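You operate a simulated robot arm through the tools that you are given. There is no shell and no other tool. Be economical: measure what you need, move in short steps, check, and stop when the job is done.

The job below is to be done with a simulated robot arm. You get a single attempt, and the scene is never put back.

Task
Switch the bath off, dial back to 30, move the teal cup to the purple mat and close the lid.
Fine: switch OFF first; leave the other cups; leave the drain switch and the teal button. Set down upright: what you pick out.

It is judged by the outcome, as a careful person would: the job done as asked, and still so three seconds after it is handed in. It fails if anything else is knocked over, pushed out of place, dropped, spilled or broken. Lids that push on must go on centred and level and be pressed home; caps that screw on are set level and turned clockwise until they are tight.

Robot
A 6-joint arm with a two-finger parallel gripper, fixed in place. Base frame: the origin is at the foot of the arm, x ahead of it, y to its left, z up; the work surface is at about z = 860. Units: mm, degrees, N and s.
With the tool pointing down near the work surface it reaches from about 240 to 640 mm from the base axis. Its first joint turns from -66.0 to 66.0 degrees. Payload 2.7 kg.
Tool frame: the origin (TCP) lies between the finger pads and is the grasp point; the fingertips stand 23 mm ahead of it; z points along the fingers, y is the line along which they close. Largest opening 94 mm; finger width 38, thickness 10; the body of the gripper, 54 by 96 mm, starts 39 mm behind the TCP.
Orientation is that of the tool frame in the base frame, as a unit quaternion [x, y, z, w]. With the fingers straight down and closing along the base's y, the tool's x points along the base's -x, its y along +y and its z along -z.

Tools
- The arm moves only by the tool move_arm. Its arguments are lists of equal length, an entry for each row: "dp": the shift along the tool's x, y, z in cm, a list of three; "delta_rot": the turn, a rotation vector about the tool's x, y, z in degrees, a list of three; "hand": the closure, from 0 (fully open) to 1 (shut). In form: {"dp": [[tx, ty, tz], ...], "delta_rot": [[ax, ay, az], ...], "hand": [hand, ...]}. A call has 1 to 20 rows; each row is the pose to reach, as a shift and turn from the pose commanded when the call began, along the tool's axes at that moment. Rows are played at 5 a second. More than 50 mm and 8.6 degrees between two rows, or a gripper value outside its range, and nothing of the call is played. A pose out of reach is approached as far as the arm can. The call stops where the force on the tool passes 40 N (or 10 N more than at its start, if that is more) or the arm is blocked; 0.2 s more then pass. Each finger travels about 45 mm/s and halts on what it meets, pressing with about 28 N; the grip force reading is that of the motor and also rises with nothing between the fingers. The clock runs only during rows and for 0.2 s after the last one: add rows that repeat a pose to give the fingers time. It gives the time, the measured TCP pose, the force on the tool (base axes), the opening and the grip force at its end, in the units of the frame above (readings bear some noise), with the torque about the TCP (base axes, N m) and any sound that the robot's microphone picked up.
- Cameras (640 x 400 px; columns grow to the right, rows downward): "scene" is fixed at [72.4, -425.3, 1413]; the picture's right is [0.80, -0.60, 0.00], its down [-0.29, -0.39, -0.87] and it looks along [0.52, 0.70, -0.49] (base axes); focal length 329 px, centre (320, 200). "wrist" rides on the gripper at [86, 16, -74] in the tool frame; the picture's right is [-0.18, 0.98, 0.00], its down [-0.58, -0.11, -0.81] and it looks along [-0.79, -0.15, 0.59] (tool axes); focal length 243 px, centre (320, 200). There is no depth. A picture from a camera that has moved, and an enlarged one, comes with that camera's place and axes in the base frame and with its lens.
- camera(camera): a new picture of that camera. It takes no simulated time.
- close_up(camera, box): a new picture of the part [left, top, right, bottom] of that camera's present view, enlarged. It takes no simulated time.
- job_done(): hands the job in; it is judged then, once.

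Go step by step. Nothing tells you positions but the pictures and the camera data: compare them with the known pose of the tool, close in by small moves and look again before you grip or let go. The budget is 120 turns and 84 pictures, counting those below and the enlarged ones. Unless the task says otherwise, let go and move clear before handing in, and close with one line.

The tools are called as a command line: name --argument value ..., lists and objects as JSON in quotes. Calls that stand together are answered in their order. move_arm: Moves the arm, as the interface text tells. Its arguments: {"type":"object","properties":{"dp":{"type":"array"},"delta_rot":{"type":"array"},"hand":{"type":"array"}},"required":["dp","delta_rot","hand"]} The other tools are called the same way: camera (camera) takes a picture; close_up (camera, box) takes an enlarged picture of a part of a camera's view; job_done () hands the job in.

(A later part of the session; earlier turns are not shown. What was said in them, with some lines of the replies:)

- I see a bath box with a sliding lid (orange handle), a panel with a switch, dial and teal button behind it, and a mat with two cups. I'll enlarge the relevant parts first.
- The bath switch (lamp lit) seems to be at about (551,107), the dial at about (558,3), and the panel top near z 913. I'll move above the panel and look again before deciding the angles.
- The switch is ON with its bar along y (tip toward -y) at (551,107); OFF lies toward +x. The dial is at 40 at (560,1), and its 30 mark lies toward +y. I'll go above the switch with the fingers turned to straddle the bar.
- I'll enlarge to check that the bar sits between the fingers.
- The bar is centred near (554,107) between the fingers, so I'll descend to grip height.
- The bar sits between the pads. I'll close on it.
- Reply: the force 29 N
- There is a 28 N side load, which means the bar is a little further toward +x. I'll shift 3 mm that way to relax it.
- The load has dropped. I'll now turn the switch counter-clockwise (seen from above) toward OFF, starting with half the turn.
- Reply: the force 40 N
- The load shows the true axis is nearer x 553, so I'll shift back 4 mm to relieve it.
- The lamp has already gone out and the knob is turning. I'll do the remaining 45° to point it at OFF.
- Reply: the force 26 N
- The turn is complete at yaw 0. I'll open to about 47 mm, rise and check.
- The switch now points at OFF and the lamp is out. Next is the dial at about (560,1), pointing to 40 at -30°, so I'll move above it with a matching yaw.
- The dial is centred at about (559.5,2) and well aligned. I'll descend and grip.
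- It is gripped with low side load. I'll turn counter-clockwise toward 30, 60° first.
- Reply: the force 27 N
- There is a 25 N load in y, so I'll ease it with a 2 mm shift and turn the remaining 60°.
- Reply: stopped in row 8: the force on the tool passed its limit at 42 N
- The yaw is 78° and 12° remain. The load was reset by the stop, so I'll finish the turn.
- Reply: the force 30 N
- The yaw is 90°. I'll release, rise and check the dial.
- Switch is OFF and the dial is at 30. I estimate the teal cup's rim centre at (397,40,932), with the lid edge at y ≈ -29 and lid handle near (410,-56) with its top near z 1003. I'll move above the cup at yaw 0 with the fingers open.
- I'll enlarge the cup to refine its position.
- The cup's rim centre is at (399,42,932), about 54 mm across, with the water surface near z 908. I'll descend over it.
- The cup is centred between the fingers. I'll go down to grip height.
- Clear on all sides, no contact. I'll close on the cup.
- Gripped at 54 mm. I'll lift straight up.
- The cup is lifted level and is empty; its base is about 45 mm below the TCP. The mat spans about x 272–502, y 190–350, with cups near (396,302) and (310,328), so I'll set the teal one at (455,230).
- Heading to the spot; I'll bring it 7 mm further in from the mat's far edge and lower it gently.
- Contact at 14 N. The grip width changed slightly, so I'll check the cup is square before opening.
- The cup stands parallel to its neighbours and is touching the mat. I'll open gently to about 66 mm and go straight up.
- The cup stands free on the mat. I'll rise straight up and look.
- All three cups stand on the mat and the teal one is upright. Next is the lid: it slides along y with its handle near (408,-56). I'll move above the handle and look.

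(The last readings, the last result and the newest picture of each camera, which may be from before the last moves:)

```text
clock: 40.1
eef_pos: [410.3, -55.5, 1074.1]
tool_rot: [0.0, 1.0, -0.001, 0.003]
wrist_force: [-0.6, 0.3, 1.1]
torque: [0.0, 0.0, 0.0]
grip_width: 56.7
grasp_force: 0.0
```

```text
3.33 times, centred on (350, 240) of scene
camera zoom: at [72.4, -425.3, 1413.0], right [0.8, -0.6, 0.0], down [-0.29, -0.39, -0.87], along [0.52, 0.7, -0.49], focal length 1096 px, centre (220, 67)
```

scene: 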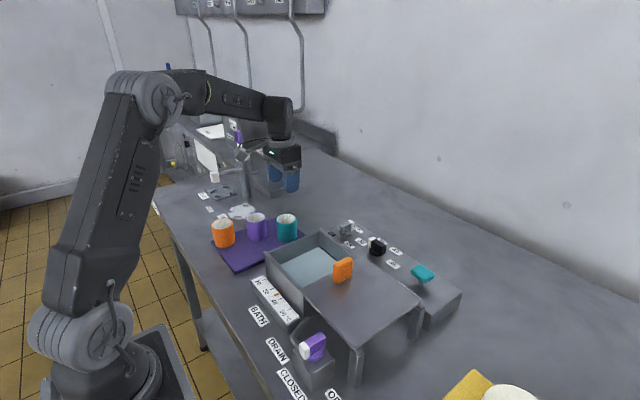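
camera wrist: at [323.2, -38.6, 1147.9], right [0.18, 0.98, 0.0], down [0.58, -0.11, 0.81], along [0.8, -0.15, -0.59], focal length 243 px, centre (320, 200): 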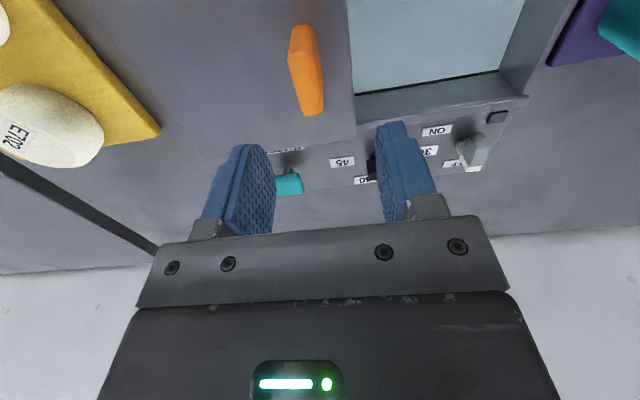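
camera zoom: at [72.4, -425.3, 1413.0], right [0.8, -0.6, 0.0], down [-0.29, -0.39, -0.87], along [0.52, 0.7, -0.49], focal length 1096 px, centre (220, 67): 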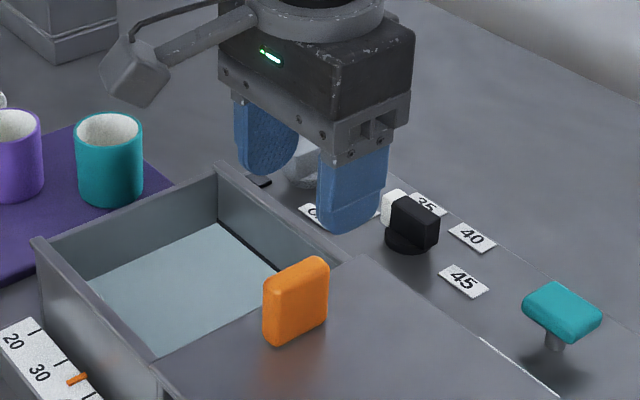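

close_up --camera "wrist" --box '[260, 10, 380, 130]'

```text
3.33 times, centred on (320, 70) of wrist
camera zoom: at [323.2, -38.6, 1147.9], right [0.18, 0.98, 0.0], down [0.58, -0.11, 0.81], along [0.8, -0.15, -0.59], focal length 809 px, centre (320, 633)
```

zoom: 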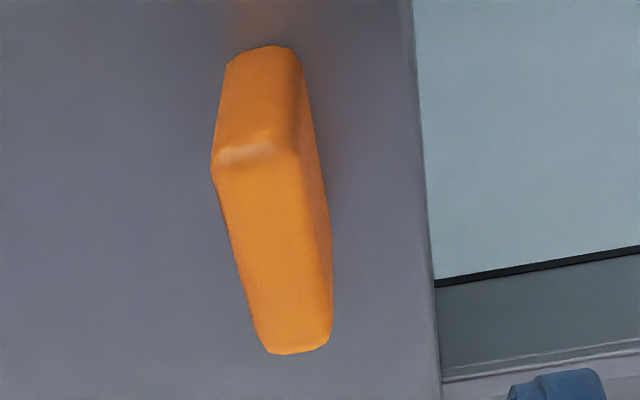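

The handle is centred at (402,-61), top z ≈ 1002, about 15 mm thick in y. I'll descend astride it.

move_arm --dp '[[0.8, -0.55, 2], [0.8, -0.55, 4.5], [0.8, -0.55, 7], [0.8, -0.55, 8.6], [0.8, -0.55, 8.6]]' --delta_rot '[[0, 0, 0], [0, 0, 0], [0, 0, 0], [0, 0, 0], [0, 0, 0]]' --hand '[0.4, 0.4, 0.4, 0.4, 0.4]'

close_up --camera "scene" --box '[270, 200, 430, 320]'

camera --camera "wrist"

```text
clock: 41.3
eef_pos: [402.2, -62.1, 988.4]
tool_rot: [0.001, 1.0, -0.001, 0.002]
wrist_force: [-0.8, 0.0, -0.5]
torque: [-0.02, 0.03, 0.03]
grip_width: 56.5
grasp_force: 0.0
```

```text
3.33 times, centred on (350, 260) of scene
camera zoom: at [72.4, -425.3, 1413.0], right [0.8, -0.6, 0.0], down [-0.29, -0.39, -0.87], along [0.52, 0.7, -0.49], focal length 1096 px, centre (220, 0)
```

zoom: 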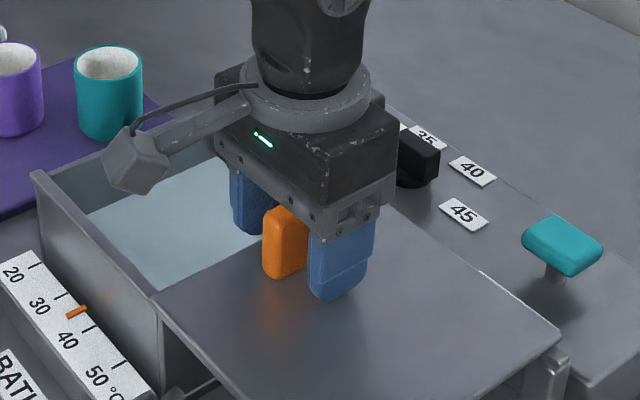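

```text
41 pictures are left
camera wrist: at [315.6, -45.2, 1062.5], right [0.18, 0.98, 0.0], down [0.58, -0.11, 0.81], along [0.8, -0.15, -0.59], focal length 243 px, centre (320, 200)
```

wrist: 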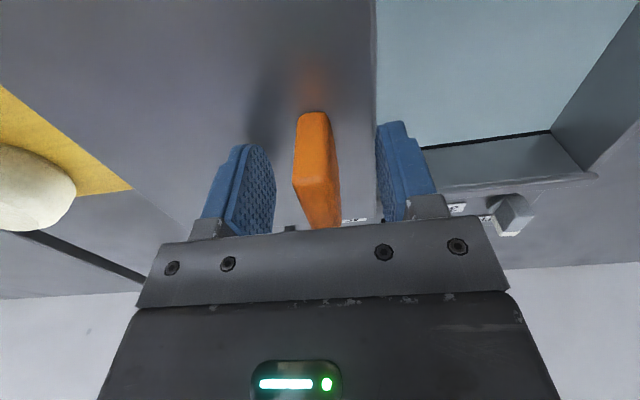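

The handle is between the fingers. I'll grip it.

move_arm --dp '[[0, 0, 0], [0, 0, 0], [0, 0, 0], [0, 0, 0], [0, 0, 0], [0, 0, 0]]' --delta_rot '[[0, 0, 0], [0, 0, 0], [0, 0, 0], [0, 0, 0], [0, 0, 0], [0, 0, 0]]' --hand '[0.5, 0.6, 0.7, 0.9, 0.9, 0.9]'

```text
clock: 42.7
eef_pos: [402.3, -61.5, 988.2]
tool_rot: [0.001, 1.0, 0.001, 0.003]
wrist_force: [-0.3, 2.7, -0.2]
torque: [0.39, 0.01, -0.02]
grip_width: 15.8
grasp_force: 45.2
```

Gripped at 15.8 mm. I'll slide toward +y, a short test first.

move_arm --dp '[[0, 0.7, 0], [0, 1.5, 0], [0, 2.3, 0], [0, 3, 0], [0, 3, 0]]' --delta_rot '[[0, 0, 0], [0, 0, 0], [0, 0, 0], [0, 0, 0], [0, 0, 0]]' --hand '[0.9, 0.9, 0.9, 0.9, 0.9]'

close_up --camera "scene" --box '[240, 200, 440, 350]'

```text
clock: 43.9
eef_pos: [402.2, -30.1, 988.4]
tool_rot: [-0.001, 1.0, -0.001, 0.003]
wrist_force: [-4.7, -0.4, 1.2]
torque: [0.22, -0.61, -0.06]
grip_width: 15.9
grasp_force: 44.7
```

```text
2.67 times, centred on (340, 275) of scene
camera zoom: at [72.3, -425.3, 1413.0], right [0.8, -0.6, 0.0], down [-0.29, -0.39, -0.87], along [0.52, 0.7, -0.49], focal length 877 px, centre (267, 0)
```

zoom: 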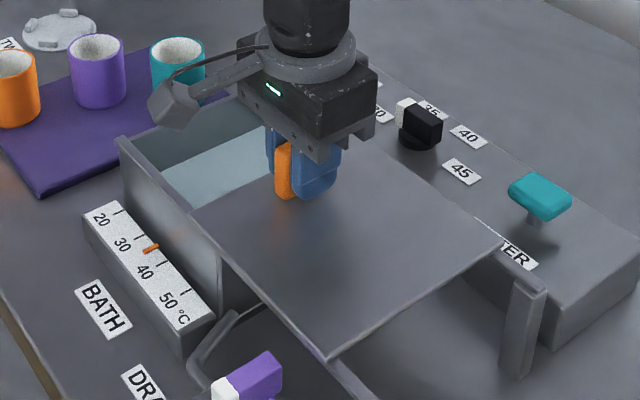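

It slides freely on its rails. I'll continue 100 mm.

move_arm --dp '[[0, 0.8, 0], [0, 1.6, 0], [0, 2.4, 0], [0, 3.2, 0], [0, 4, 0], [0, 4.8, 0], [0, 5.6, 0], [0, 6.4, 0], [0, 7.2, 0], [0, 8, 0], [0, 8.8, 0], [0, 9.5, 0], [0, 10, 0], [0, 10, 0]]' --delta_rot '[[0, 0, 0], [0, 0, 0], [0, 0, 0], [0, 0, 0], [0, 0, 0], [0, 0, 0], [0, 0, 0], [0, 0, 0], [0, 0, 0], [0, 0, 0], [0, 0, 0], [0, 0, 0], [0, 0, 0], [0, 0, 0]]' --hand '[0.9, 0.9, 0.9, 0.9, 0.9, 0.9, 0.9, 0.9, 0.9, 0.9, 0.9, 0.9, 0.9, 0.9]'

close_up --camera "scene" --box '[240, 200, 440, 350]'

```text
clock: 46.9
eef_pos: [403.5, 68.0, 987.6]
tool_rot: [0.0, 1.0, -0.001, 0.002]
wrist_force: [-20.2, -0.9, 22.8]
torque: [0.37, -0.58, -0.05]
grip_width: 15.9
grasp_force: 45.0
```

```text
2.67 times, centred on (340, 275) of scene
camera zoom: at [71.5, -425.3, 1413.0], right [0.8, -0.6, 0.0], down [-0.29, -0.39, -0.87], along [0.52, 0.7, -0.49], focal length 877 px, centre (267, 0)
```

zoom: 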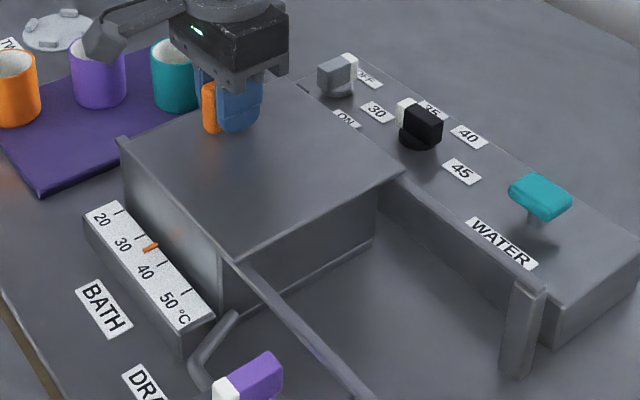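

It is nearly shut. I'll push on slowly until it meets its stop.

move_arm --dp '[[0, 0.2, 0], [0, 0.4, 0], [0, 0.6, 0], [0, 0.8, 0], [0, 1.0, 0], [0, 1.2, 0], [0, 1.4, 0], [0, 1.6, 0], [0, 1.8, 0], [0, 2.0, 0]]' --delta_rot '[[0, 0, 0], [0, 0, 0], [0, 0, 0], [0, 0, 0], [0, 0, 0], [0, 0, 0], [0, 0, 0], [0, 0, 0], [0, 0, 0], [0, 0, 0]]' --hand '[0.9, 0.9, 0.9, 0.9, 0.9, 0.9, 0.9, 0.9, 0.9, 0.9]'

close_up --camera "scene" --box '[240, 200, 440, 350]'

camera --camera "wrist"

```text
clock: 49.1
eef_pos: [402.6, 88.1, 987.4]
tool_rot: [0.0, 1.0, -0.001, 0.002]
wrist_force: [-7.2, -5.3, -8.1]
torque: [0.9, -1.19, 0.1]
grip_width: 15.8
grasp_force: 45.1
```

```text
2.67 times, centred on (340, 275) of scene
camera zoom: at [72.3, -425.4, 1412.9], right [0.8, -0.6, 0.0], down [-0.29, -0.39, -0.87], along [0.52, 0.7, -0.49], focal length 877 px, centre (267, 0)
```

zoom: 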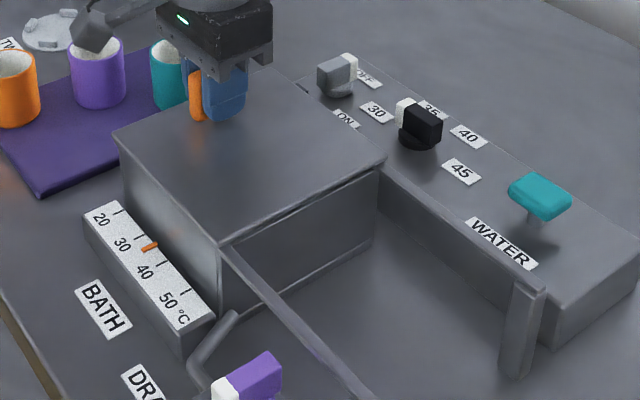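

```text
37 pictures are left
camera wrist: at [316.2, 105.1, 1062.2], right [0.18, 0.98, 0.0], down [0.58, -0.11, 0.81], along [0.79, -0.15, -0.59], focal length 243 px, centre (320, 200)
```

wrist: 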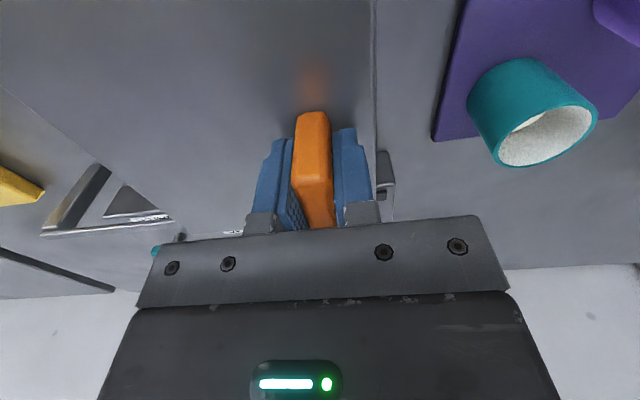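

No hard stop was felt. I'll check both ends of the lid against the box to see if it is flush.

close_up --camera "scene" --box '[256, 220, 336, 270]'

close_up --camera "scene" --box '[300, 250, 396, 322]'

close_up --camera "wrist" --box '[330, 0, 450, 210]'

```text
8.00 times, centred on (296, 245) of scene
camera zoom: at [72.3, -425.4, 1412.9], right [0.8, -0.6, 0.0], down [-0.29, -0.39, -0.87], along [0.52, 0.7, -0.49], focal length 2631 px, centre (512, -160)
```

zoom: 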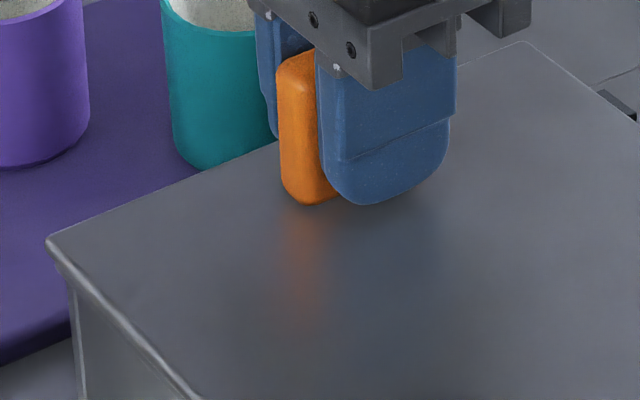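

```text
5.56 times, centred on (348, 286) of scene
camera zoom: at [72.3, -425.4, 1412.9], right [0.8, -0.6, 0.0], down [-0.29, -0.39, -0.87], along [0.52, 0.7, -0.49], focal length 1827 px, centre (164, -278)
```

zoom: 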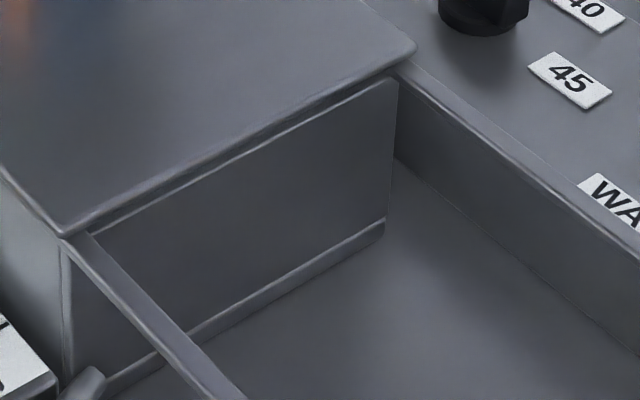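

```text
1.90 times, centred on (390, 105) of wrist
camera zoom: at [316.2, 105.1, 1062.2], right [0.18, 0.98, 0.0], down [0.58, -0.11, 0.81], along [0.79, -0.15, -0.59], focal length 462 px, centre (187, 381)
```

zoom: 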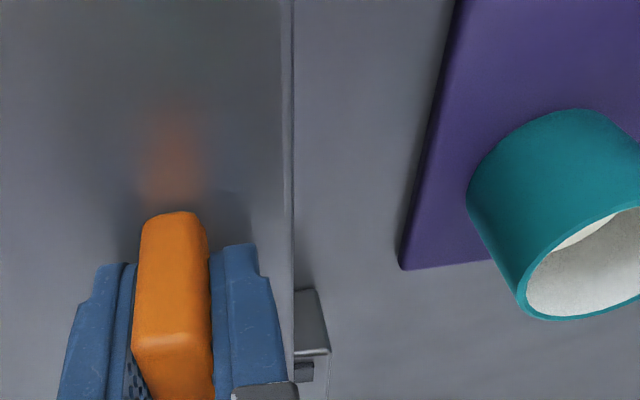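

The lid covers the box with similar small overhangs at both ends after about 150 mm of travel. I'll probe another 4 mm to find out whether it is at its stop.

move_arm --dp '[[0, 0.1, 0], [0, 0.2, 0], [0, 0.3, 0], [0, 0.4, 0], [0, 0.4, 0]]' --delta_rot '[[0, 0, 0], [0, 0, 0], [0, 0, 0], [0, 0, 0], [0, 0, 0]]' --hand '[0.9, 0.9, 0.9, 0.9, 0.9]'

```text
clock: 50.1
eef_pos: [401.4, 88.4, 988.5]
tool_rot: [0.001, 1.0, -0.003, 0.001]
wrist_force: [1.0, -9.7, 0.7]
torque: [1.48, -0.11, 0.47]
grip_width: 16.0
grasp_force: 44.7
stopped in row 4: the force on the tool passed its limit at 42 N (the readings are from after the stop); the commanded pose is now the measured one
```

It met a hard stop at 42 N, so the lid is fully shut. I'll release and rise.

move_arm --dp '[[0, 0, 0], [0, 0, 0], [0, 0, 0], [0, 0, 0], [0, 0, -2], [0, 0, -5], [0, 0, -9], [0, 0, -13], [0, 0, -13]]' --delta_rot '[[0, 0, 0], [0, 0, 0], [0, 0, 0], [0, 0, 0], [0, 0, 0], [0, 0, 0], [0, 0, 0], [0, 0, 0], [0, 0, 0]]' --hand '[0.8, 0.65, 0.5, 0.5, 0.5, 0.5, 0.5, 0.5, 0.5]'

camera --camera "scene"

close_up --camera "scene" --box '[200, 200, 440, 350]'

close_up --camera "scene" --box '[310, 210, 410, 272]'

```text
clock: 52.1
eef_pos: [402.9, 89.1, 1118.9]
tool_rot: [0.001, 1.0, -0.004, 0.001]
wrist_force: [-0.4, 0.2, 0.5]
torque: [0.03, 0.0, -0.01]
grip_width: 47.3
grasp_force: 0.0
```

```text
33 pictures are left
```

scene: 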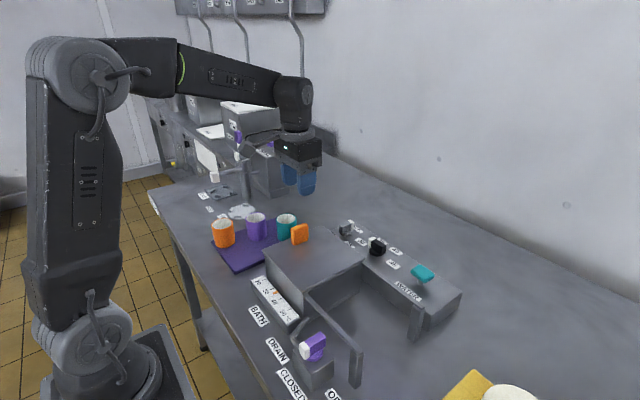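

```text
2.67 times, centred on (320, 275) of scene
camera zoom: at [72.4, -425.3, 1413.0], right [0.8, -0.6, 0.0], down [-0.29, -0.39, -0.87], along [0.52, 0.7, -0.49], focal length 877 px, centre (320, 0)
```

zoom: 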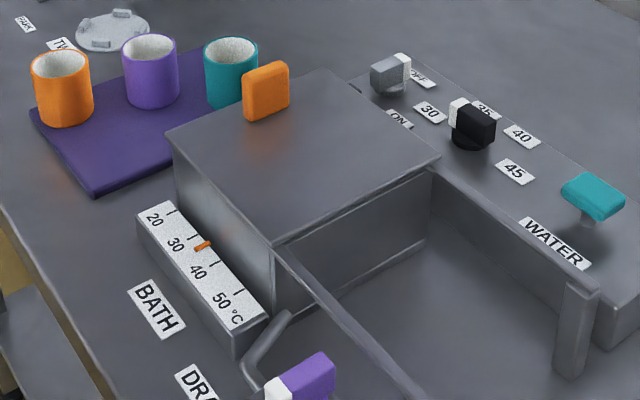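

```text
6.40 times, centred on (360, 241) of scene
camera zoom: at [72.4, -425.3, 1413.0], right [0.8, -0.6, 0.0], down [-0.29, -0.39, -0.87], along [0.52, 0.7, -0.49], focal length 2105 px, centre (64, -62)
```

zoom: 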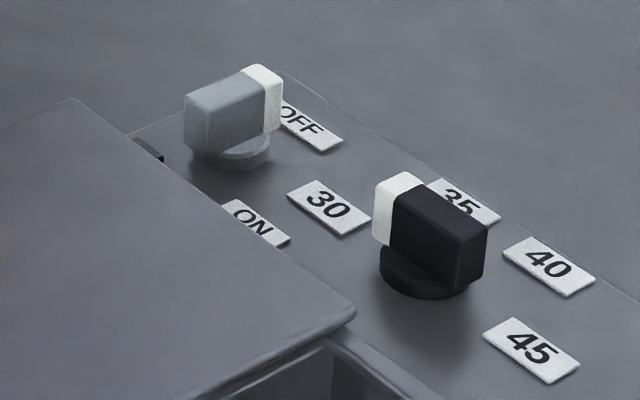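

The switch is OFF with its lamp out, the dial points at 30, the teal cup is upright on the mat, the lid is shut, and the arm is clear. I'm handing the job in.

job_done

```text
The job is handed in.
```

The job is handed in: the bath was switched OFF first, the dial is at 30, the teal cup is upright on the purple mat, and the lid is slid shut to its stop, with nothing else moved.
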